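You operate a simulated robot arm through the tools that you are given. There is no shell and no other tool.

You are at the controls of a simulated robot arm. One attempt, no reset.

Task
Put things in order on the top of the red stand. At the end: the clear sample jar stands where the red fuel cap stood; the red fuel cap is on the purple tray (marked "DONE"); the silver bolt from the top of the red stand stands where the orange gland stood; the orange gland is on the brown packing carton; the grey box (marked "BOLTS") from the top of the red stand stands on top of the green roll; whatever was shut is shut again. Leave all else as you found it, and nothing knocked over.

Only the result counts: the job must be done as asked and must still hold three seconds after the hand-in. Knocking over, shifting, dropping, spilling or breaking anything else fails it. A push-on lid holds only when it is set on centred and level and pressed home; a screw cap is set on level and turned clockwise until tight.

Robot
A 7-joint arm with a two-finger parallel gripper, fixed in place. Base frame: the origin is at the foot of the arm, x ahead of it, y to its left, z up; the work surface is at about z = 0. Units: mm, rad, N and s.
With the tool pointing down near the work surface it reaches from about 240 to 620 mm from the base axis. Its first joint turns from -1.152 to 1.152 rad. Payload 2.6 kg.
The tool frame sits at the grasp point between the pads (the TCP): z along the fingers, y along the line on which they close. The tips reach 30 mm beyond it. Largest opening 94 mm; finger width 28, thickness 10; the body of the gripper, 50 by 96 mm, starts 55 mm behind the TCP.
Orientation is told as [roll, pitch, yaw] about the base's x, y, z axes, in that order, counted from this pose: with the fingers straight down and closing along the base's y, the tool's x points along the base's -x, its y along +y and its z along -z.

Tools
- The arm moves only by the tool apply_moves. Its argument "steps" is a list of rows, each a list of 7 numbers: the turn, a rotation vector about the base's x, y, z in rad, then the shift along the base's x, y, z in mm, then the finger opening in mm, from 0 to 94. In form: [[ax, ay, az, x, y, z, jaw], ...]. A call has 1 to 20 rows; each row is the pose to reach, as a shift and turn from the pose commanded when the call began. Rows are played at 5 a second. More than 50 mm and 0.15 rad between two rows, or a gripper value outside its range, and nothing of the call is played. Where a pose cannot be reached the arm comes as near as it can. A force on the tool above 40 N (or 10 N above the force at the start of the call, whichever is more), or a blocked arm, ends the call early, and 0.2 s more pass. The fingers move at their own pace (about 72 mm/s each) and stop on an object; they squeeze with about 30 N. The grip force told is the motor's: it shows also when the fingers shut on nothing. Time passes only in rows, and 0.2 s behind the last, so rows that repeat a pose let the fingers close. It gives the time, the measured TCP pose, the force on the tool (base axes), the opening and the grip force at its end, in the units of the frame above (readings bear some noise), with the torque about the TCP (base axes, N m) and any sound that the robot's microphone picked up.
- Cameras (640 x 400 px; columns grow to the right, rows downward): "scene" is fixed at [27.1, 426.3, 566.1]; the picture's right is [-0.84, -0.55, 0.00], its down [-0.31, 0.47, -0.83] and it looks along [0.45, -0.69, -0.56] (base axes); focal length 279 px, centre (320, 200). "wrist" rides on the gripper at [76, 14, -103] in the tool frame; the picture's right is [-0.18, 0.98, 0.00], its down [-0.75, -0.14, -0.64] and it looks along [-0.63, -0.12, 0.77] (tool axes); focal length 243 px, centre (320, 200). There is no depth. A picture from a camera that has moved, and an enlarged one, comes with that camera's place and axes in the base frame and with its lens.
- get_image(camera): a new picture of that camera. The clock stands still meanwhile.
- inspect(camera, box): a new picture of the part [left, top, right, bottom] of that camera's present view, enlarged. The clock stands still meanwhile.
- sign_off(): hands the job in; it is judged then, once.

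Nothing tells you positions but the pictures and the camera data. Unless the task says otherwise, let go and move clear before handing in.

The tools are called after "Emit:" by a JSON object that holds its "op" and its "data". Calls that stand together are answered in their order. apply_moves: Moves the arm, as the interface text tells. Its arguments: {"type":"object","properties":{"steps":{"type":"array"}},"required":["steps"]} The other tools are called the same way: get_image (camera) takes a picture; inspect (camera, box) takes an enlarged picture of a part of a camera's view; sign_off () hands the job in.

At the start:

```text
t: 0.0
tool_pos: [357.8, -112.5, 332.2]
orientation: [0.001, 0.001, 0.001]
wrist_force: [0.4, -0.1, -0.3]
torque: [-0.03, -0.03, -0.02]
grip_width: 94.0
finger_force: 0.0
```

scene: 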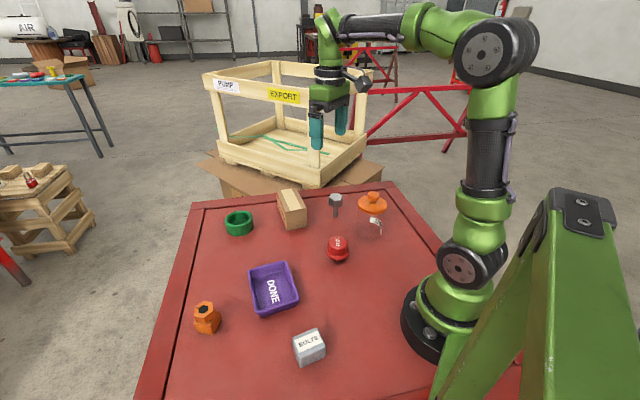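
wrist: 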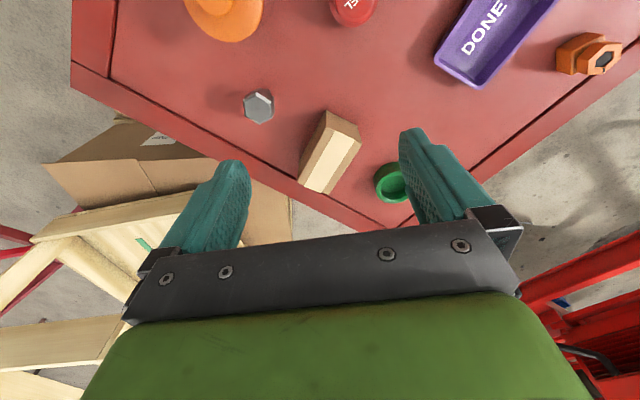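

I see a red stand top with a green roll, a brown carton, a silver bolt, an orange knobbed thing, a clear jar, a red fuel cap, a purple tray, an orange gland and a grey box. I'll enlarge the views first to locate everything.

Emit:
{"op": "inspect", "data": {"camera": "scene", "box": [200, 170, 420, 290]}}

Emit:
{"op": "inspect", "data": {"camera": "scene", "box": [160, 250, 400, 400]}}

Emit:
{"op": "inspect", "data": {"camera": "scene", "box": [310, 180, 410, 250]}}

Emit:
{"op": "inspect", "data": {"camera": "wrist", "box": [60, 0, 640, 230]}}

```text
2.91 times, centred on (310, 230) of scene
camera zoom: at [27.1, 426.3, 566.1], right [-0.84, -0.55, 0.0], down [-0.31, 0.47, -0.83], along [0.45, -0.69, -0.56], focal length 812 px, centre (349, 113)
```

zoom: 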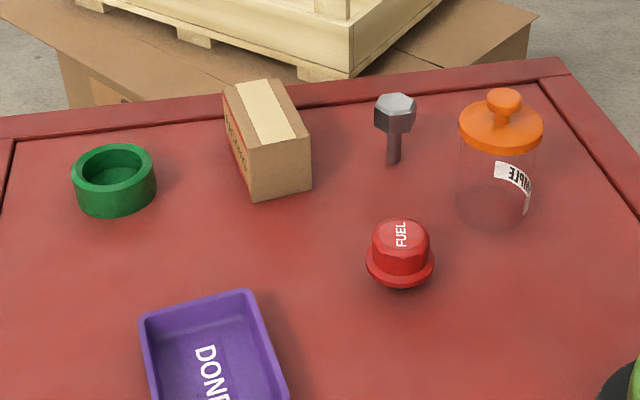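

```text
2.67 times, centred on (280, 325) of scene
camera zoom: at [27.1, 426.3, 566.1], right [-0.84, -0.55, 0.0], down [-0.31, 0.47, -0.83], along [0.45, -0.69, -0.56], focal length 745 px, centre (427, -133)
```

zoom: 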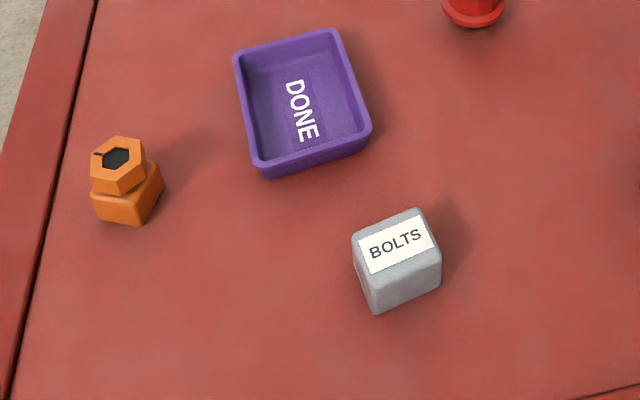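

```text
5.71 times, centred on (360, 215) of scene
camera zoom: at [27.1, 426.3, 566.1], right [-0.84, -0.55, 0.0], down [-0.31, 0.47, -0.83], along [0.45, -0.69, -0.56], focal length 1596 px, centre (91, 114)
```

zoom: 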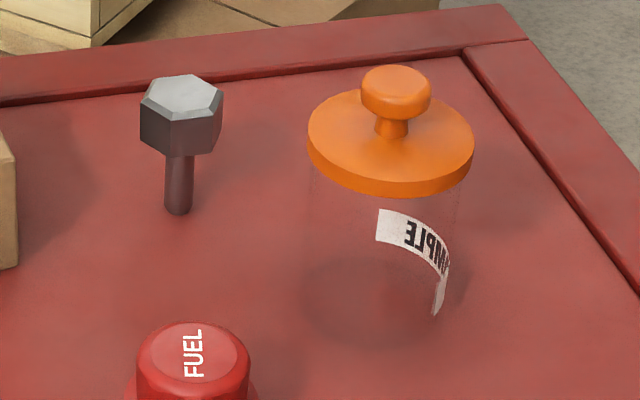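

```text
1.10 times, centred on (350, 115) of wrist
camera zoom: at [281.8, -98.8, 435.1], right [0.18, 0.98, 0.0], down [0.75, -0.14, 0.64], along [0.63, -0.12, -0.77], focal length 268 px, centre (287, 294)
```

zoom: 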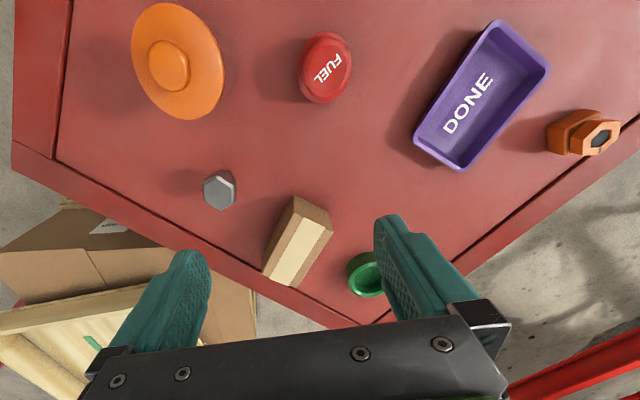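

The table surface seems to be near z = 0–9. I estimate the fuel cap at about (290, -62), jar (257, -205), bolt (382, -210), tray (359, 126), gland (418, 262), box (205, 190), roll (606, -8) and carton (508, -143). I'll hover above the fuel cap to get a closer look.

Emit:
{"op": "apply_moves", "data": {"steps": [[0, 0, 0, -17, 12.5, -35, 94], [0, 0, 0, -34, 25, -70, 94], [0, 0, 0, -51, 37.5, -105, 94], [0, 0, 0, -68, 50, -140, 94], [0, 0, 0, -68, 50, -152, 94]]}}

Emit:
{"op": "get_image", "data": {"camera": "wrist"}}

Emit:
{"op": "get_image", "data": {"camera": "scene"}}

```text
t: 1.2
tool_pos: [290.9, -63.8, 180.1]
orientation: [0.0, -0.002, 0.0]
wrist_force: [-0.9, 0.3, -0.2]
torque: [0.0, -0.01, 0.0]
grip_width: 94.0
finger_force: 0.1
```

```text
taken
camera wrist: at [214.3, -49.4, 283.4], right [0.18, 0.98, 0.0], down [0.75, -0.14, 0.64], along [0.63, -0.12, -0.77], focal length 243 px, centre (320, 200)
```

wrist: 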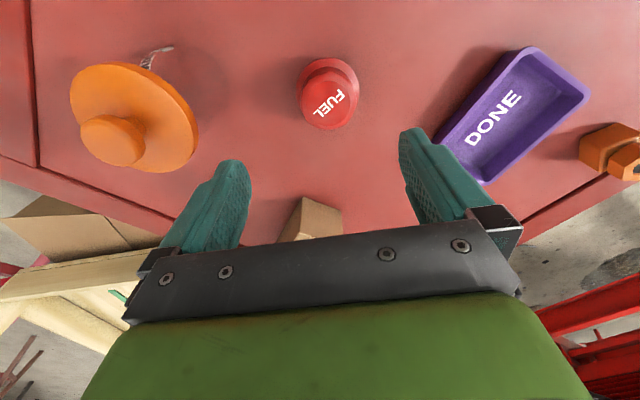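

```text
taken
```

scene: 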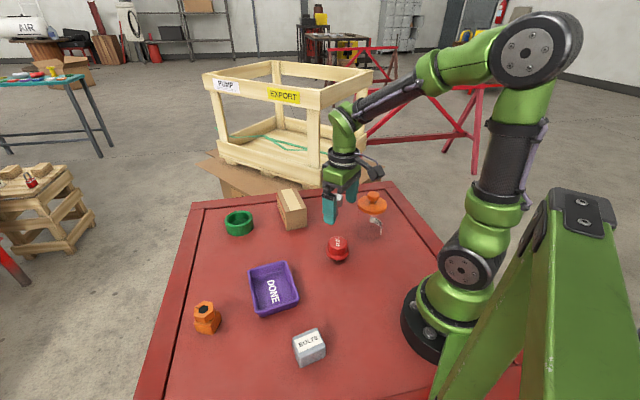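

The cap is just in front of the fingers. I'll enlarge both views for a finer fix.

Emit:
{"op": "inspect", "data": {"camera": "wrist", "box": [270, 40, 390, 150]}}

Emit:
{"op": "inspect", "data": {"camera": "scene", "box": [300, 220, 380, 270]}}

Emit:
{"op": "inspect", "data": {"camera": "wrist", "box": [50, 30, 230, 190]}}

Emit:
{"op": "inspect", "data": {"camera": "scene", "box": [340, 180, 410, 245]}}

```text
3.64 times, centred on (330, 95) of wrist
camera zoom: at [214.3, -49.4, 283.4], right [0.18, 0.98, 0.0], down [0.75, -0.14, 0.64], along [0.63, -0.12, -0.77], focal length 882 px, centre (284, 582)
```

zoom: 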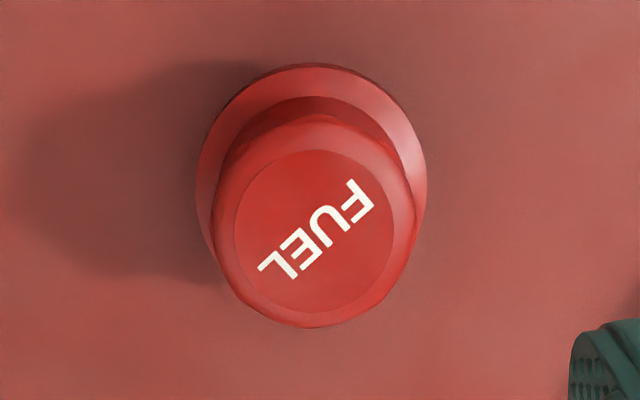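

```text
8.00 times, centred on (340, 245) of scene
camera zoom: at [27.1, 426.3, 566.1], right [-0.84, -0.55, 0.0], down [-0.31, 0.47, -0.83], along [0.45, -0.69, -0.56], focal length 2234 px, centre (160, -160)
```

zoom: 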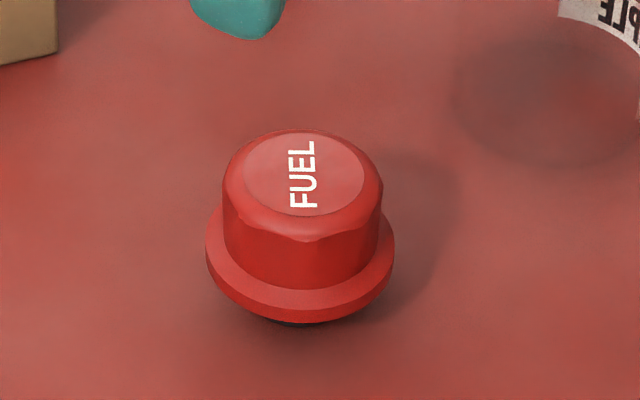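

```text
2.50 times, centred on (140, 110) of wrist
camera zoom: at [214.3, -49.4, 283.4], right [0.18, 0.98, 0.0], down [0.75, -0.14, 0.64], along [0.63, -0.12, -0.77], focal length 606 px, centre (770, 425)
```

zoom: 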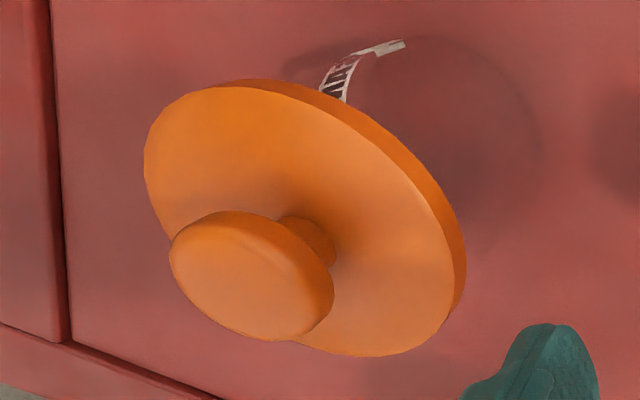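

```text
6.15 times, centred on (375, 212) of scene
camera zoom: at [27.1, 426.3, 566.1], right [-0.84, -0.55, 0.0], down [-0.31, 0.47, -0.83], along [0.45, -0.69, -0.56], focal length 1719 px, centre (-18, 123)
```

zoom: 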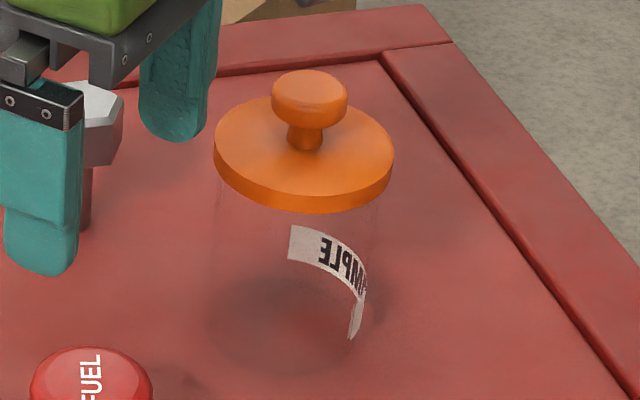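

Triangulating, the cap's top is at about (286, -56, 65), with the flange near z = 30. I'll check its facets and the neck under the flange before gripping.

Emit:
{"op": "inspect", "data": {"camera": "scene", "box": [322, 232, 354, 264]}}

Emit:
{"op": "inspect", "data": {"camera": "scene", "box": [185, 290, 235, 340]}}

Emit:
{"op": "inspect", "data": {"camera": "scene", "box": [240, 255, 310, 325]}}

Emit:
{"op": "inspect", "data": {"camera": "scene", "box": [210, 180, 320, 245]}}

```text
12.50 times, centred on (338, 248) of scene
camera zoom: at [27.1, 426.3, 566.1], right [-0.84, -0.55, 0.0], down [-0.31, 0.47, -0.83], along [0.45, -0.69, -0.56], focal length 3491 px, centre (95, -400)
```

zoom: 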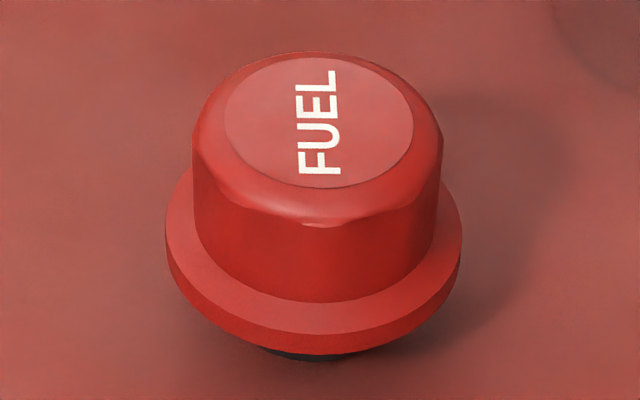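

```text
8.00 times, centred on (210, 315) of scene
camera zoom: at [27.1, 426.3, 566.1], right [-0.84, -0.55, 0.0], down [-0.31, 0.47, -0.83], along [0.45, -0.69, -0.56], focal length 2234 px, centre (1200, -720)
```

zoom: 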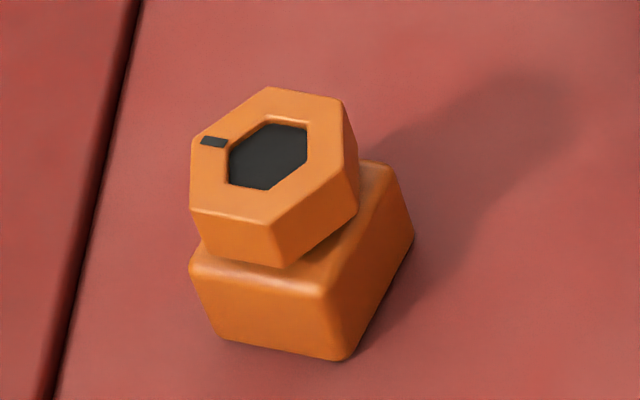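

```text
5.71 times, centred on (275, 290) of scene
camera zoom: at [27.1, 426.3, 566.1], right [-0.84, -0.55, 0.0], down [-0.31, 0.47, -0.83], along [0.45, -0.69, -0.56], focal length 1596 px, centre (577, -314)
```

zoom: 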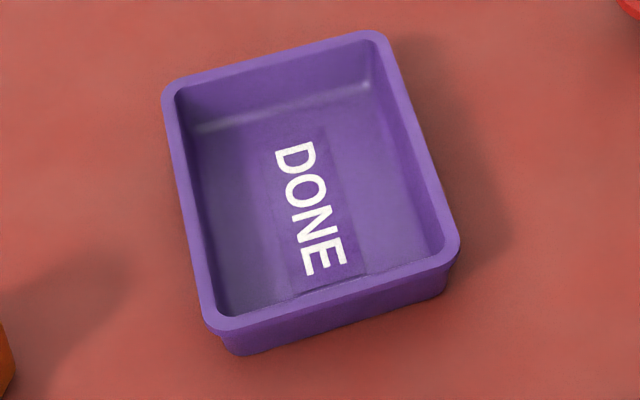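

```text
5.82 times, centred on (265, 212) of scene
camera zoom: at [27.1, 426.3, 566.1], right [-0.84, -0.55, 0.0], down [-0.31, 0.47, -0.83], along [0.45, -0.69, -0.56], focal length 1625 px, centre (640, 127)
```

zoom: 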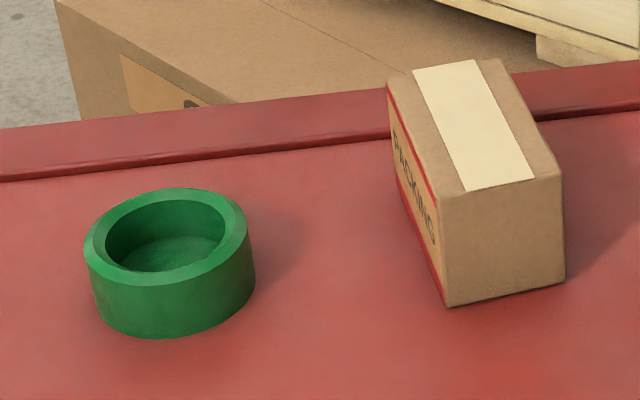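

The cap has a hex-like grip above a wide flange and a dark plug under it. I'll centre over it and come down with the fingers open.

Emit:
{"op": "apply_moves", "data": {"steps": [[0, 0, 0, -4, 6.5, -35, 94], [0, 0, 0, -4, 6.5, -70, 94], [0, 0, 0, -4, 6.5, -90, 94]]}}

Emit:
{"op": "get_image", "data": {"camera": "wrist"}}

Emit:
{"op": "inspect", "data": {"camera": "scene", "box": [290, 190, 400, 270]}}

```text
t: 2.0
tool_pos: [286.7, -57.0, 90.7]
orientation: [0.0, 0.0, -0.001]
wrist_force: [0.7, 0.2, -0.5]
torque: [-0.01, 0.04, 0.01]
grip_width: 94.2
finger_force: 0.1
```

```text
taken
camera wrist: at [210.2, -42.0, 192.6], right [0.18, 0.98, 0.0], down [0.75, -0.14, 0.64], along [0.63, -0.12, -0.77], focal length 243 px, centre (320, 200)
```

wrist: 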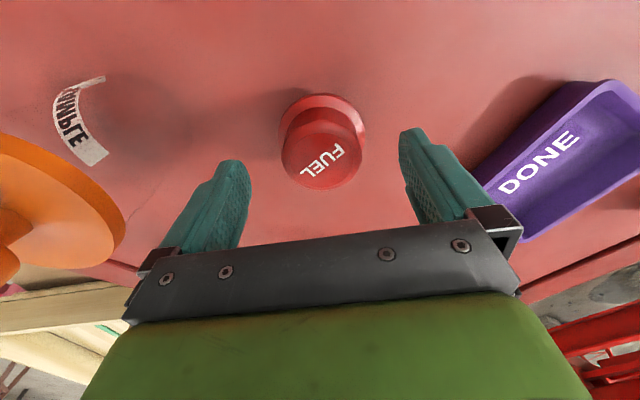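

```text
5.00 times, centred on (345, 230) of scene
camera zoom: at [27.1, 426.3, 566.1], right [-0.84, -0.55, 0.0], down [-0.31, 0.47, -0.83], along [0.45, -0.69, -0.56], focal length 1396 px, centre (195, 50)
```

zoom: 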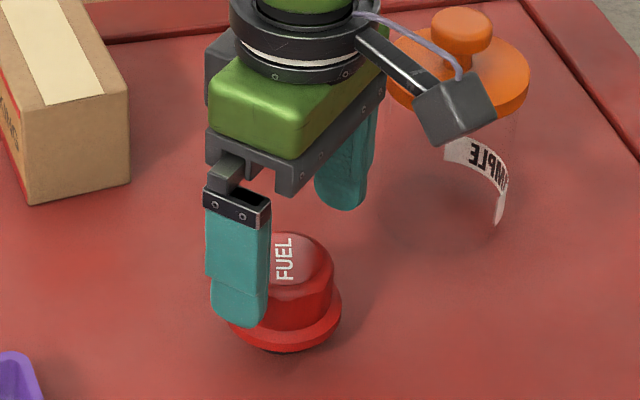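

The cap sits centred between the fingers. I'll lower to tip height just above the flange and close.

Emit:
{"op": "apply_moves", "data": {"steps": [[0, 0, 0, 0, 0, -12, 94], [0, 0, 0, 0, 0, -21, 94], [0, 0, 0, 0, 0, -21, 70], [0, 0, 0, 0, 0, -21, 50], [0, 0, 0, 0, 0, -21, 40], [0, 0, 0, 0, 0, -21, 40], [0, 0, 0, 0, 0, -21, 40]]}}

Emit:
{"op": "get_image", "data": {"camera": "wrist"}}

Emit:
{"op": "inspect", "data": {"camera": "scene", "box": [290, 190, 400, 270]}}

```text
t: 3.6
tool_pos: [286.6, -56.3, 69.3]
orientation: [-0.001, 0.001, -0.002]
wrist_force: [-0.5, -1.0, 0.3]
torque: [0.0, 0.0, -0.01]
grip_width: 50.4
finger_force: 29.6
```

```text
taken
camera wrist: at [210.3, -41.7, 171.8], right [0.18, 0.98, 0.0], down [0.75, -0.14, 0.64], along [0.63, -0.12, -0.77], focal length 243 px, centre (320, 200)
```

wrist: 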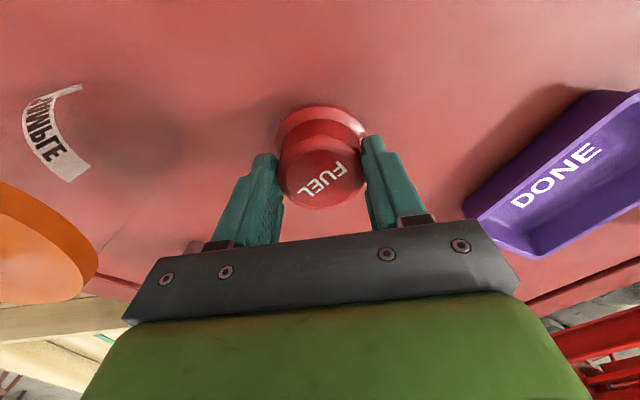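

```text
5.00 times, centred on (345, 230) of scene
camera zoom: at [27.2, 426.3, 566.1], right [-0.84, -0.55, 0.0], down [-0.31, 0.47, -0.83], along [0.45, -0.69, -0.56], focal length 1396 px, centre (195, 50)
```

zoom: 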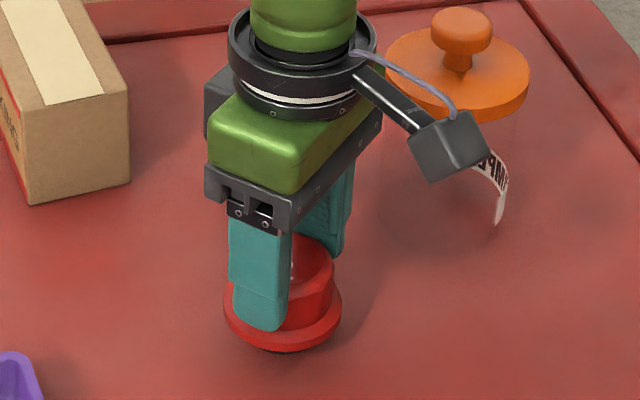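

The cap is held at 50 mm. I'll lift it straight up and carry it over the tray centre, near (364, 120).

Emit:
{"op": "apply_moves", "data": {"steps": [[0, 0, 0, 0, 0, 25, 40], [0, 0, 0, 0, 0, 60, 40], [0, 0, 0, 0, 0, 95, 40], [0, 0, 0, 15, 35, 95, 40], [0, 0, 0, 31, 70, 95, 40], [0, 0, 0, 47, 105, 95, 40], [0, 0, 0, 62, 140, 95, 40], [0, 0, 0, 77, 175, 95, 40], [0, 0, 0, 77, 175, 95, 40]]}}

Emit:
{"op": "get_image", "data": {"camera": "wrist"}}

Emit:
{"op": "get_image", "data": {"camera": "scene"}}

```text
t: 5.6
tool_pos: [360.9, 119.5, 164.9]
orientation: [-0.001, -0.001, -0.001]
wrist_force: [-0.5, 0.5, -1.0]
torque: [0.01, -0.01, 0.0]
grip_width: 39.8
finger_force: 0.0
```

```text
taken
camera wrist: at [285.7, 134.7, 267.8], right [0.18, 0.98, 0.0], down [0.75, -0.14, 0.64], along [0.63, -0.12, -0.77], focal length 243 px, centre (320, 200)
```

wrist: 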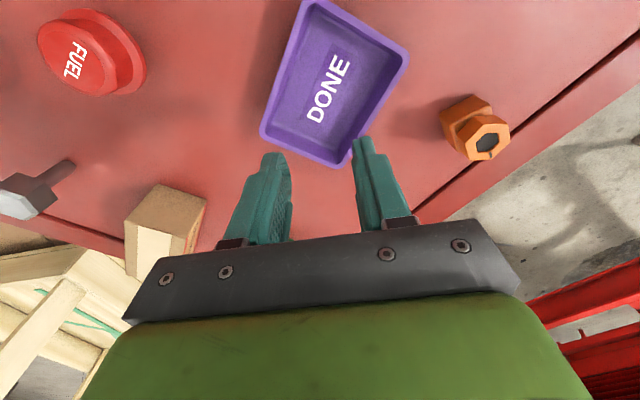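

```text
taken
```

scene: 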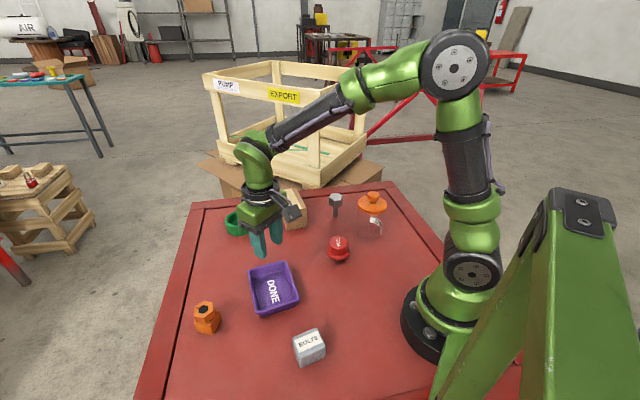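

The cap slipped out of the fingers and still stands near its spot. I'll look closely at whether it moved.

Emit:
{"op": "inspect", "data": {"camera": "scene", "box": [322, 232, 354, 264]}}

Emit:
{"op": "inspect", "data": {"camera": "wrist", "box": [0, 0, 220, 230]}}

Emit:
{"op": "inspect", "data": {"camera": "wrist", "box": [220, 130, 430, 270]}}

```text
12.50 times, centred on (338, 248) of scene
camera zoom: at [27.1, 426.3, 566.1], right [-0.84, -0.55, 0.0], down [-0.31, 0.47, -0.83], along [0.45, -0.69, -0.56], focal length 3491 px, centre (95, -400)
```

zoom: 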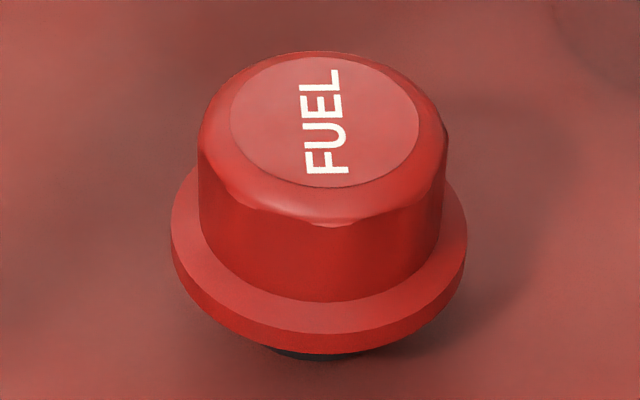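

```text
1.74 times, centred on (110, 115) of wrist
camera zoom: at [285.7, 134.7, 267.8], right [0.18, 0.98, 0.0], down [0.75, -0.14, 0.64], along [0.63, -0.12, -0.77], focal length 422 px, centre (685, 348)
```

zoom: 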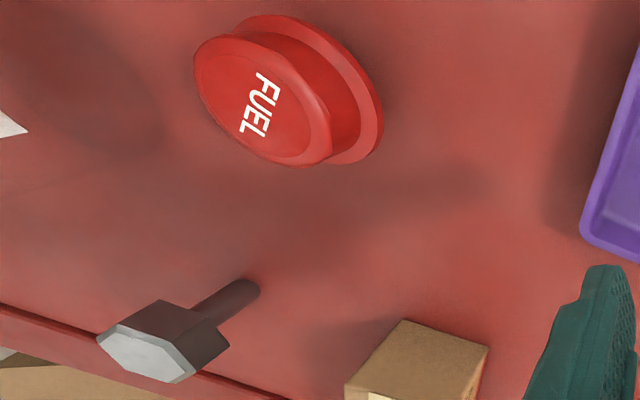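

```text
2.86 times, centred on (325, 200) of wrist
camera zoom: at [285.7, 134.7, 267.8], right [0.18, 0.98, 0.0], down [0.75, -0.14, 0.64], along [0.63, -0.12, -0.77], focal length 693 px, centre (306, 200)
```

zoom: 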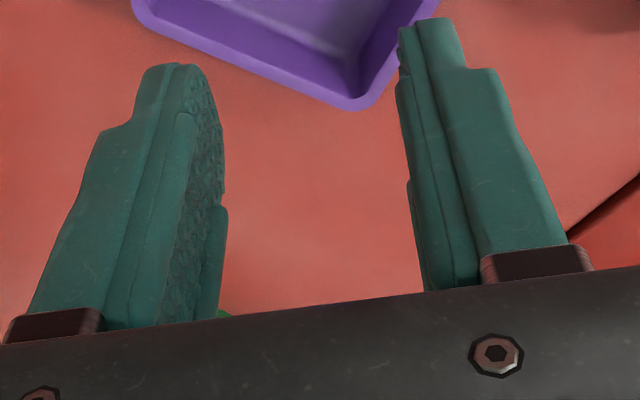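

The cap moved about 1 mm and is still upright. I'll go back, grip lower down, close fully and lift slowly.

Emit:
{"op": "apply_moves", "data": {"steps": [[0, 0, 0, -16, -35, 0, 60], [0, 0, 0, -32, -70, 0, 94], [0, 0, 0, -48, -105, 0, 94], [0, 0, 0, -64, -140, 0, 94], [0, 0, 0, -78, -175.7, 0, 94], [0, 0, 0, -78, -175.7, -40, 94], [0, 0, 0, -78, -175.7, -75, 94], [0, 0, 0, -78, -175.7, -90, 94], [0, 0, 0, -78, -175.7, -96, 94], [0, 0, 0, -78, -175.7, -98.5, 94]]}}

Emit:
{"op": "inspect", "data": {"camera": "scene", "box": [300, 220, 360, 270]}}

Emit:
{"op": "inspect", "data": {"camera": "wrist", "box": [210, 80, 430, 240]}}

```text
t: 7.8
tool_pos: [283.5, -57.7, 65.8]
orientation: [0.0, 0.0, 0.0]
wrist_force: [-1.1, -0.6, 0.2]
torque: [0.01, 0.03, -0.01]
grip_width: 93.9
finger_force: 0.0
```

```text
8.00 times, centred on (330, 245) of scene
camera zoom: at [27.2, 426.3, 566.1], right [-0.84, -0.55, 0.0], down [-0.31, 0.47, -0.83], along [0.45, -0.69, -0.56], focal length 2234 px, centre (240, -160)
```

zoom: 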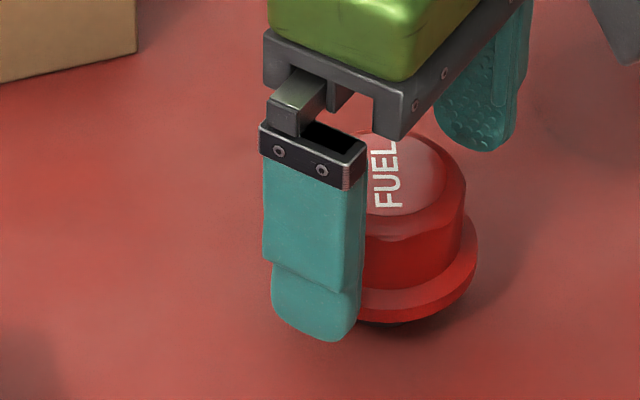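

```text
2.50 times, centred on (320, 160) of wrist
camera zoom: at [208.0, -42.5, 168.6], right [0.18, 0.98, 0.0], down [0.75, -0.14, 0.64], along [0.63, -0.12, -0.77], focal length 606 px, centre (320, 300)
```

zoom: 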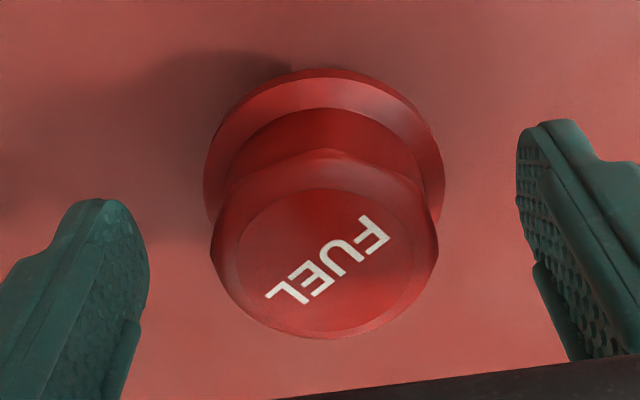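

The fingers straddle the cap lower down now. I'll close firmly and lift a few millimetres slowly, reading the force.

Emit:
{"op": "apply_moves", "data": {"steps": [[0, 0, 0, 0, 0, 0, 60], [0, 0, 0, 0, 0, 0, 40], [0, 0, 0, 0, 0, 0, 20], [0, 0, 0, 0, 0, 0, 20], [0, 0, 0, 0, 0, 0, 20], [0, 0, 0, 0, 0, 2, 20], [0, 0, 0, 0, 0, 4, 20]]}}

Emit:
{"op": "inspect", "data": {"camera": "scene", "box": [300, 220, 360, 270]}}

Emit:
{"op": "inspect", "data": {"camera": "wrist", "box": [210, 80, 430, 240]}}

```text
t: 9.4
tool_pos: [284.8, -58.7, 71.2]
orientation: [0.0, -0.001, 0.0]
wrist_force: [-0.9, 0.9, -2.0]
torque: [0.03, 0.0, -0.01]
grip_width: 50.5
finger_force: 30.4
```

```text
8.00 times, centred on (330, 245) of scene
camera zoom: at [27.2, 426.3, 566.1], right [-0.84, -0.55, 0.0], down [-0.31, 0.47, -0.83], along [0.45, -0.69, -0.56], focal length 2234 px, centre (240, -160)
```

zoom: 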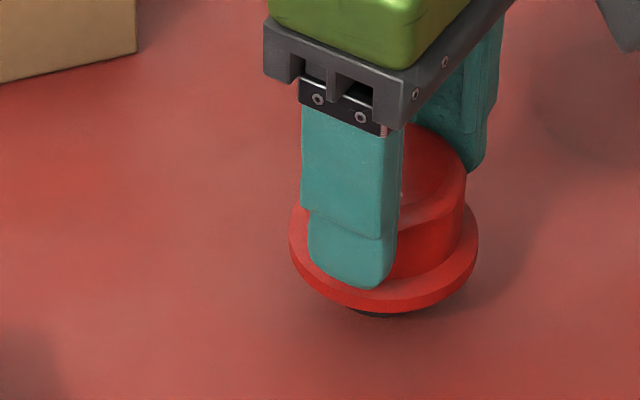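

```text
2.50 times, centred on (320, 160) of wrist
camera zoom: at [208.2, -42.8, 172.7], right [0.18, 0.98, 0.0], down [0.75, -0.14, 0.64], along [0.63, -0.12, -0.77], focal length 606 px, centre (320, 300)
```

zoom: 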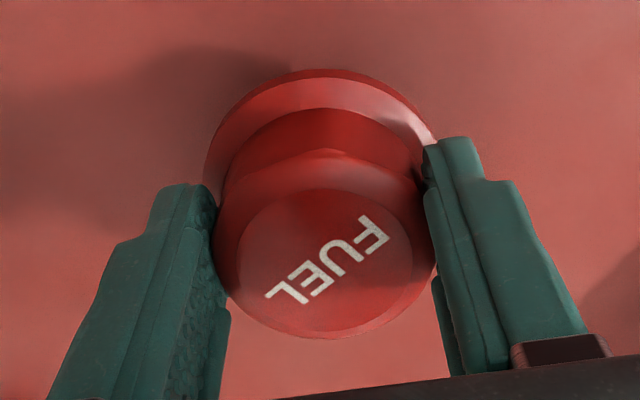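

The cap is lifted now, weighing about 2 N. I'll raise it smoothly and carry it over the tray centre, which I now put at about (361, 125).

Emit:
{"op": "apply_moves", "data": {"steps": [[0, 0, 0, 0, 0, 8, 20], [0, 0, 0, 0, 0, 20, 20], [0, 0, 0, 0, 0, 34, 20], [0, 0, 0, 0, 0, 48, 20], [0, 0, 0, 0, 0, 60, 20], [0, 0, 0, 4, 10, 64, 20], [0, 0, 0, 12, 28, 64, 20], [0, 0, 0, 20, 47, 64, 20], [0, 0, 0, 28, 66, 64, 20], [0, 0, 0, 36, 85, 64, 20], [0, 0, 0, 44, 104, 64, 20], [0, 0, 0, 52, 123, 64, 20], [0, 0, 0, 60, 142, 64, 20], [0, 0, 0, 68, 161, 64, 20], [0, 0, 0, 74, 175, 64, 20], [0, 0, 0, 76, 181, 64, 20], [0, 0, 0, 76, 181, 64, 20]]}}

Emit:
{"op": "get_image", "data": {"camera": "wrist"}}

Emit:
{"op": "inspect", "data": {"camera": "scene", "box": [210, 200, 340, 330]}}

```text
t: 13.0
tool_pos: [360.8, 123.6, 134.4]
orientation: [-0.001, 0.0, -0.001]
wrist_force: [-0.2, -0.2, -1.2]
torque: [0.01, 0.0, -0.01]
grip_width: 50.0
finger_force: 29.9
```

```text
taken
camera wrist: at [285.1, 138.5, 236.8], right [0.18, 0.98, 0.0], down [0.75, -0.14, 0.64], along [0.63, -0.12, -0.77], focal length 243 px, centre (320, 200)
```

wrist: 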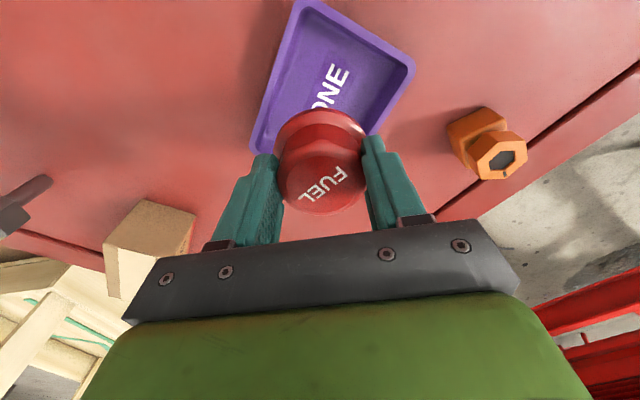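

```text
3.08 times, centred on (275, 265) of scene
camera zoom: at [27.2, 426.3, 566.1], right [-0.84, -0.55, 0.0], down [-0.31, 0.47, -0.83], along [0.45, -0.69, -0.56], focal length 859 px, centre (458, 0)
```

zoom: 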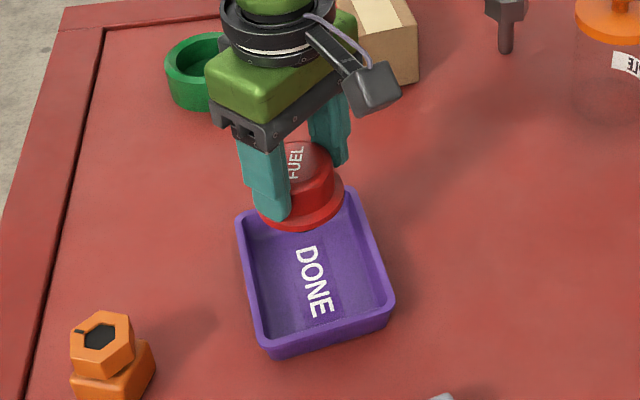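

The cap is held over the tray. I'll lower most of the way and check clearance.

Emit:
{"op": "apply_moves", "data": {"steps": [[0, 0, 0, 0, 0, -10, 20], [0, 0, 0, 0, 0, -22, 20], [0, 0, 0, 0, 0, -34, 20], [0, 0, 0, 0, 0, -46, 20]]}}

Emit:
{"op": "inspect", "data": {"camera": "wrist", "box": [190, 0, 470, 240]}}

Emit:
{"op": "inspect", "data": {"camera": "scene", "box": [230, 230, 320, 330]}}

```text
t: 14.0
tool_pos: [361.9, 124.0, 86.5]
orientation: [0.001, -0.001, -0.001]
wrist_force: [-0.1, -1.6, -0.7]
torque: [0.0, -0.02, 0.01]
grip_width: 50.4
finger_force: 30.1
```

```text
1.67 times, centred on (330, 120) of wrist
camera zoom: at [285.6, 138.2, 189.7], right [0.18, 0.98, 0.0], down [0.75, -0.14, 0.64], along [0.63, -0.12, -0.77], focal length 404 px, centre (303, 333)
```

zoom: 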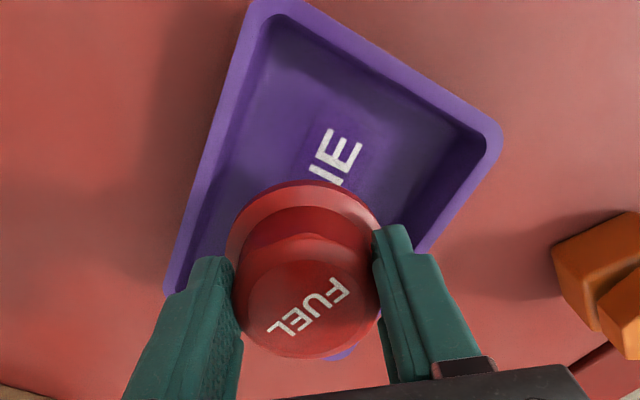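

```text
4.00 times, centred on (275, 280) of scene
camera zoom: at [27.1, 426.3, 566.1], right [-0.84, -0.55, 0.0], down [-0.31, 0.47, -0.83], along [0.45, -0.69, -0.56], focal length 1117 px, centre (500, -120)
```

zoom: 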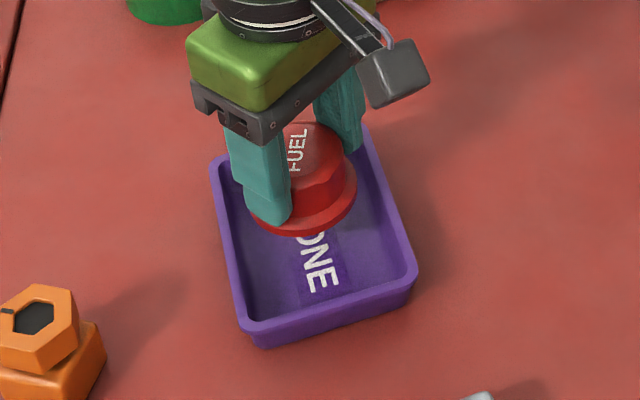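

Tray centre works out at about (360, 124), matching where I hold the cap. I'll lower gently until it touches.

Emit:
{"op": "apply_moves", "data": {"steps": [[0, 0, 0, -0.5, 0, -5, 20], [0, 0, 0, -0.5, 0, -10, 20], [0, 0, 0, -0.5, 0, -13, 20], [0, 0, 0, -0.5, 0, -14, 20]]}}

Emit:
{"op": "inspect", "data": {"camera": "scene", "box": [230, 230, 320, 330]}}

Emit:
{"op": "inspect", "data": {"camera": "wrist", "box": [190, 0, 470, 240]}}

```text
t: 15.0
tool_pos: [360.4, 122.4, 72.9]
orientation: [0.001, 0.001, 0.0]
wrist_force: [0.4, -0.5, -2.2]
torque: [-0.04, -0.03, 0.0]
grip_width: 50.3
finger_force: 29.5
```

```text
4.00 times, centred on (275, 280) of scene
camera zoom: at [27.2, 426.3, 566.1], right [-0.84, -0.55, 0.0], down [-0.31, 0.47, -0.83], along [0.45, -0.69, -0.56], focal length 1117 px, centre (500, -120)
```

zoom: 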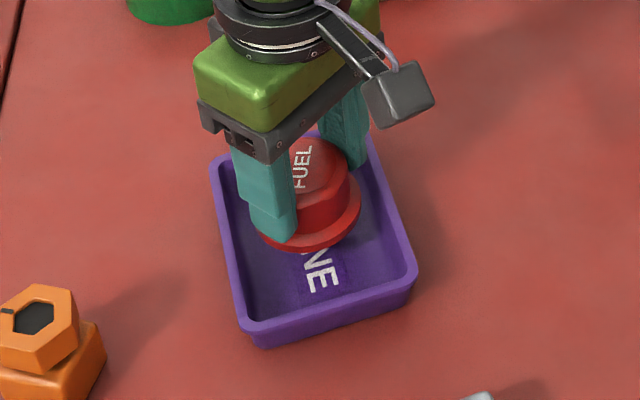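

```text
1.67 times, centred on (330, 120) of wrist
camera zoom: at [284.0, 137.7, 176.1], right [0.18, 0.98, 0.0], down [0.75, -0.14, 0.64], along [0.63, -0.12, -0.77], focal length 404 px, centre (303, 333)
```

zoom: 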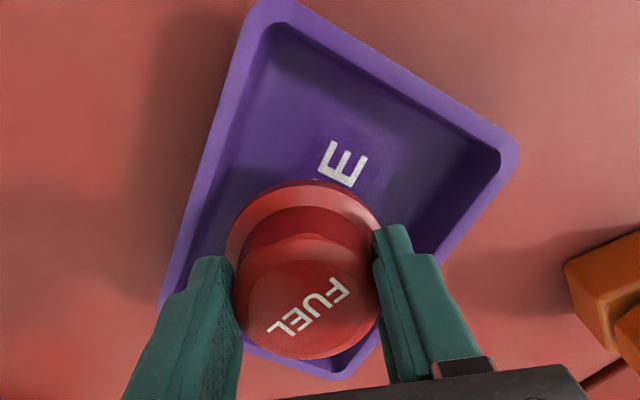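

The cap is centred over the tray floor. I'll go down in 1 mm steps until the force shows contact.

Emit:
{"op": "apply_moves", "data": {"steps": [[0, 0, 0, 0, 1, -1, 20], [0, 0, 0, 0, 1, -2, 20], [0, 0, 0, 0, 1, -3, 20]]}}

```text
t: 15.8
tool_pos: [359.4, 124.3, 71.6]
orientation: [-0.001, 0.001, 0.0]
wrist_force: [-0.1, -0.2, -1.1]
torque: [0.01, 0.02, -0.03]
grip_width: 50.2
finger_force: 30.2
```

Emit:
{"op": "apply_moves", "data": {"steps": [[0, 0, 0, 0, 0, -0.7, 20], [0, 0, 0, 0, 0, -1.4, 20]]}}

```text
t: 16.4
tool_pos: [359.6, 123.9, 69.8]
orientation: [0.0, 0.0, 0.001]
wrist_force: [-0.1, 0.0, 3.7]
torque: [0.0, 0.02, -0.02]
grip_width: 50.1
finger_force: 30.4
```

The cap now rests on the tray floor (contact at about z = 69.5). I'll open slightly, wait, then rise clear.

Emit:
{"op": "apply_moves", "data": {"steps": [[0, 0, 0, 0, 0, 0, 56], [0, 0, 0, 0, 0, 0, 64], [0, 0, 0, 0, 0, 0, 64], [0, 0, 0, 0, 0, 15, 64], [0, 0, 0, 0, 0, 40, 64], [0, 0, 0, 0, 0, 70, 64], [0, 0, 0, 0, 0, 100, 70]]}}

Emit:
{"op": "inspect", "data": {"camera": "scene", "box": [230, 230, 320, 330]}}

Emit:
{"op": "get_image", "data": {"camera": "wrist"}}

```text
t: 18.0
tool_pos: [360.3, 124.6, 170.0]
orientation: [0.0, -0.001, 0.002]
wrist_force: [0.0, -0.7, 0.6]
torque: [0.01, -0.01, -0.02]
grip_width: 69.9
finger_force: 0.1
```

```text
4.00 times, centred on (275, 280) of scene
camera zoom: at [27.2, 426.3, 566.1], right [-0.84, -0.55, 0.0], down [-0.31, 0.47, -0.83], along [0.45, -0.69, -0.56], focal length 1117 px, centre (500, -120)
```

zoom: 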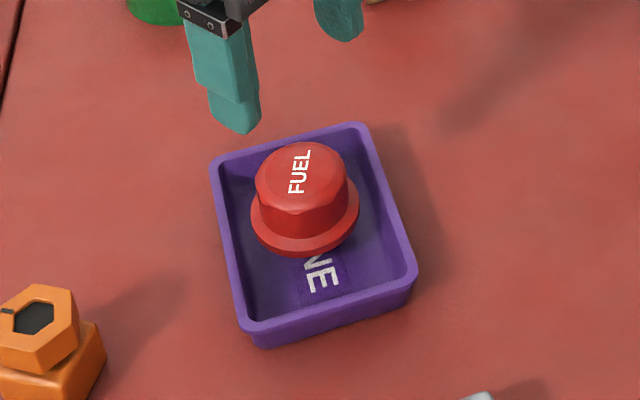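

```text
taken
camera wrist: at [284.9, 139.2, 272.6], right [0.18, 0.98, 0.0], down [0.75, -0.14, 0.64], along [0.63, -0.12, -0.77], focal length 243 px, centre (320, 200)
```

wrist: 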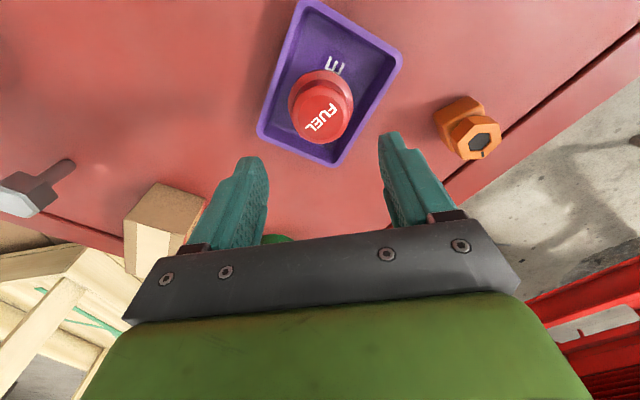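

The cap stands upright in the tray. Next is the gland: I'll hover over it near (416, 262), turning the gripper about 0.36 rad to match its square base.

Emit:
{"op": "apply_moves", "data": {"steps": [[0, 0, 0.1, 14, 34, 5, 80], [0, 0, 0.2, 28, 68, 10, 94], [0, 0, 0.3, 42, 103, 10, 94], [0, 0, 0.36, 56, 138, 10, 94], [0, 0, 0.36, 56, 138, 10, 94]]}}

Emit:
{"op": "get_image", "data": {"camera": "wrist"}}

Emit:
{"op": "inspect", "data": {"camera": "scene", "box": [170, 270, 270, 345]}}

```text
t: 19.2
tool_pos: [416.6, 263.9, 180.8]
orientation: [0.0, -0.001, 0.362]
wrist_force: [-0.5, -0.4, 1.0]
torque: [0.02, 0.0, 0.03]
grip_width: 93.6
finger_force: 0.0
```

```text
taken
camera wrist: at [340.8, 251.2, 283.6], right [-0.18, 0.98, 0.0], down [0.76, 0.13, 0.64], along [0.63, 0.11, -0.77], focal length 243 px, centre (320, 200)
```

wrist: 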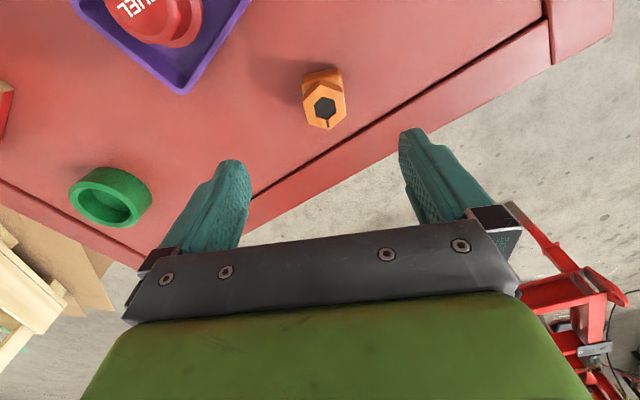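

```text
5.33 times, centred on (220, 308) of scene
camera zoom: at [27.1, 426.3, 566.1], right [-0.84, -0.55, 0.0], down [-0.31, 0.47, -0.83], along [0.45, -0.69, -0.56], focal length 1490 px, centre (853, -373)
```

zoom: 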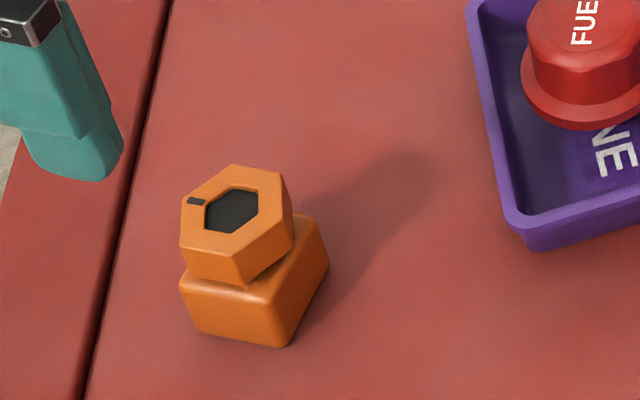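

Emit:
{"op": "inspect", "data": {"camera": "wrist", "box": [270, 40, 390, 150]}}

Emit:
{"op": "inspect", "data": {"camera": "wrist", "box": [50, 140, 180, 250]}}

```text
3.64 times, centred on (330, 95) of wrist
camera zoom: at [340.8, 251.2, 283.6], right [-0.18, 0.98, 0.0], down [0.76, 0.13, 0.64], along [0.63, 0.11, -0.77], focal length 882 px, centre (284, 582)
```

zoom: 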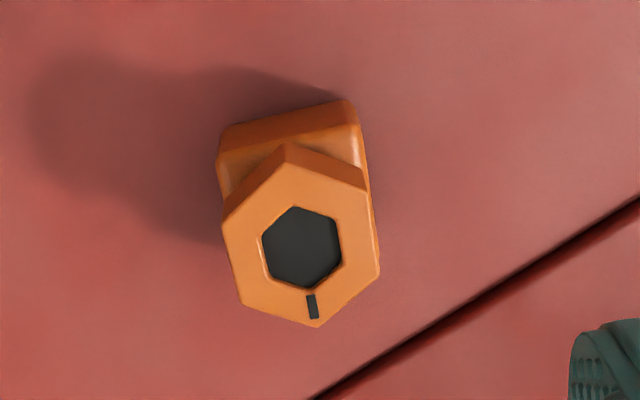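

```text
3.64 times, centred on (115, 195) of wrist
camera zoom: at [340.8, 251.2, 283.6], right [-0.18, 0.98, 0.0], down [0.76, 0.13, 0.64], along [0.63, 0.11, -0.77], focal length 882 px, centre (1066, 218)
```

zoom: 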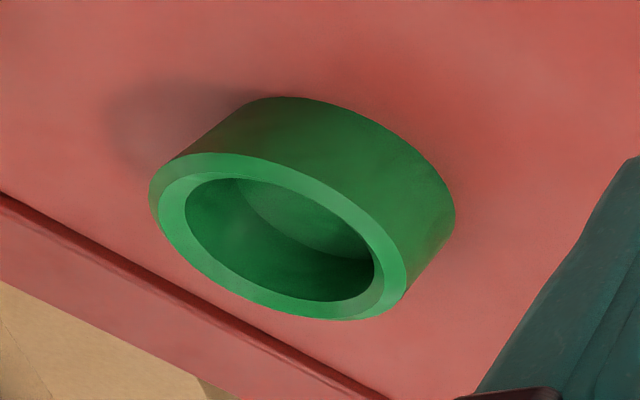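

The gland's faces line up with this gripper yaw; its centre is about (412, 267) and its top near z = 68. I'll lower with open fingers to grip the square block.

Emit:
{"op": "apply_moves", "data": {"steps": [[0, 0, 0, -4.3, 3.7, -35, 94], [0, 0, 0, -4.3, 3.7, -70, 94], [0, 0, 0, -4.3, 3.7, -95, 94]]}}

Emit:
{"op": "inspect", "data": {"camera": "wrist", "box": [190, 60, 450, 240]}}

Emit:
{"op": "inspect", "data": {"camera": "scene", "box": [160, 250, 260, 345]}}

```text
t: 20.0
tool_pos: [414.9, 265.9, 84.7]
orientation: [-0.001, 0.0, 0.361]
wrist_force: [-0.7, 0.2, -0.2]
torque: [0.0, -0.01, -0.01]
grip_width: 94.2
finger_force: 0.1
```

```text
2.22 times, centred on (320, 150) of wrist
camera zoom: at [337.9, 252.9, 187.7], right [-0.17, 0.98, 0.0], down [0.76, 0.13, 0.64], along [0.63, 0.11, -0.77], focal length 539 px, centre (320, 311)
```

zoom: 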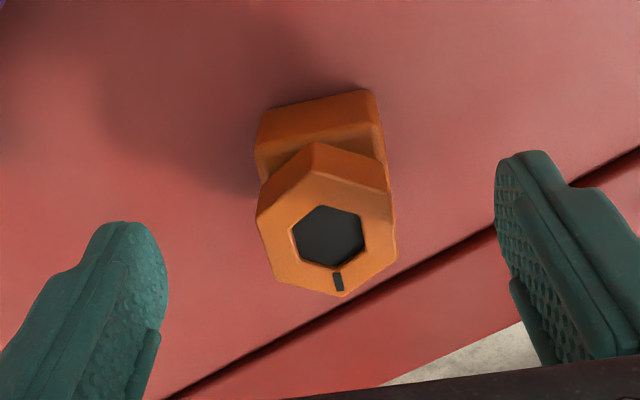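

```text
4.21 times, centred on (210, 298) of scene
camera zoom: at [27.1, 426.2, 566.1], right [-0.84, -0.55, 0.0], down [-0.31, 0.47, -0.83], along [0.45, -0.69, -0.56], focal length 1176 px, centre (783, -210)
```

zoom: 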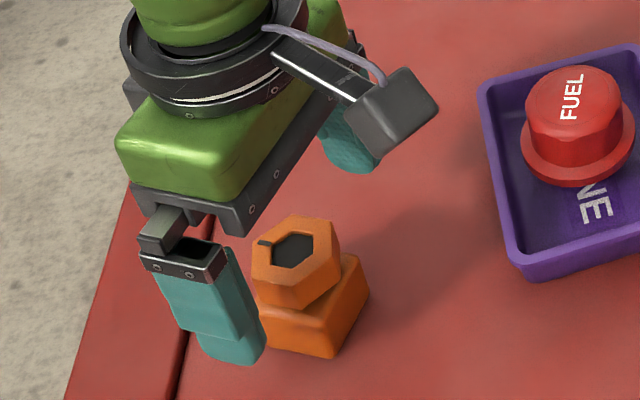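

The gland sits centred between the fingers. I'll lower the rest of the way, close, and test-lift slowly.

Emit:
{"op": "apply_moves", "data": {"steps": [[0, 0, 0, -0.5, 0.5, -16, 94], [0, 0, 0, -0.5, 0.5, -28, 94], [0, 0, 0, -0.5, 0.5, -32, 94], [0, 0, 0, -0.5, 0.5, -32, 70], [0, 0, 0, -0.5, 0.5, -32, 45], [0, 0, 0, -0.5, 0.5, -32, 20], [0, 0, 0, -0.5, 0.5, -32, 15], [0, 0, 0, -0.5, 0.5, -32, 15]]}}

Emit:
{"op": "inspect", "data": {"camera": "wrist", "box": [190, 60, 450, 240]}}

Emit:
{"op": "inspect", "data": {"camera": "scene", "box": [160, 250, 260, 345]}}

```text
t: 21.8
tool_pos: [412.4, 266.0, 53.7]
orientation: [0.0, 0.002, 0.36]
wrist_force: [0.0, -0.1, 0.5]
torque: [-0.04, -0.02, -0.01]
grip_width: 42.2
finger_force: 30.1
```

```text
2.22 times, centred on (320, 150) of wrist
camera zoom: at [335.7, 252.9, 155.9], right [-0.17, 0.98, 0.0], down [0.76, 0.13, 0.64], along [0.63, 0.11, -0.77], focal length 539 px, centre (320, 311)
```

zoom: 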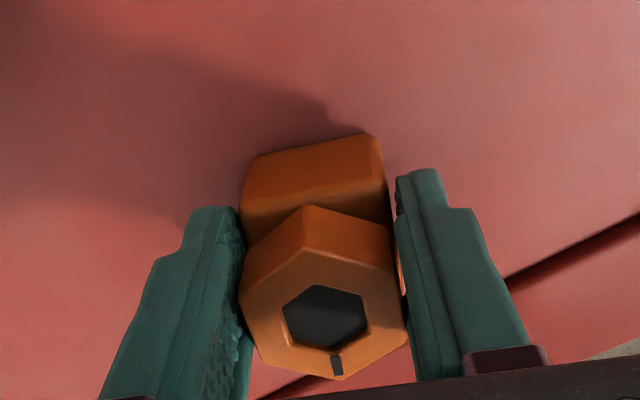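

```text
4.21 times, centred on (210, 298) of scene
camera zoom: at [27.2, 426.3, 566.1], right [-0.84, -0.55, 0.0], down [-0.31, 0.47, -0.83], along [0.45, -0.69, -0.56], focal length 1176 px, centre (783, -210)
```

zoom: 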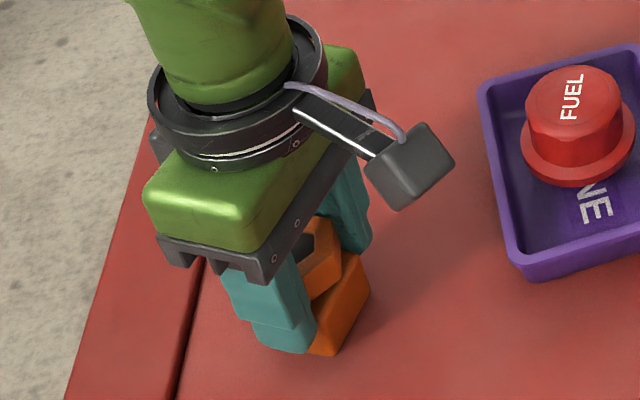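

The fingers stopped at 42 mm with 30 N. I'll test-lift slowly.

Emit:
{"op": "apply_moves", "data": {"steps": [[0, 0, 0, 0, 0, 1, 15], [0, 0, 0, 0, 0, 3, 15], [0, 0, 0, 0, 0, 6, 15], [0, 0, 0, 0, 0, 10, 15]]}}

Emit:
{"op": "inspect", "data": {"camera": "wrist", "box": [190, 60, 450, 240]}}

Emit:
{"op": "inspect", "data": {"camera": "scene", "box": [160, 250, 260, 345]}}

```text
t: 22.8
tool_pos: [412.6, 267.6, 62.1]
orientation: [0.001, -0.001, 0.362]
wrist_force: [-0.3, -0.4, -0.9]
torque: [0.0, 0.04, 0.0]
grip_width: 41.8
finger_force: 29.8
```

```text
2.22 times, centred on (320, 150) of wrist
camera zoom: at [335.8, 253.5, 165.6], right [-0.17, 0.98, 0.0], down [0.76, 0.13, 0.64], along [0.63, 0.11, -0.77], focal length 539 px, centre (320, 311)
```

zoom: 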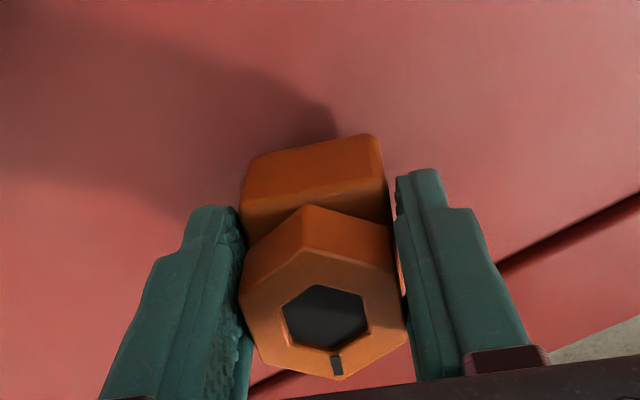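

```text
4.21 times, centred on (210, 298) of scene
camera zoom: at [27.2, 426.3, 566.1], right [-0.84, -0.55, 0.0], down [-0.31, 0.47, -0.83], along [0.45, -0.69, -0.56], focal length 1176 px, centre (783, -210)
```

zoom: 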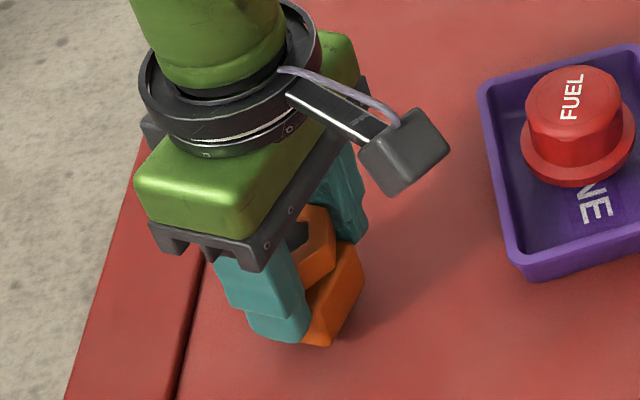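

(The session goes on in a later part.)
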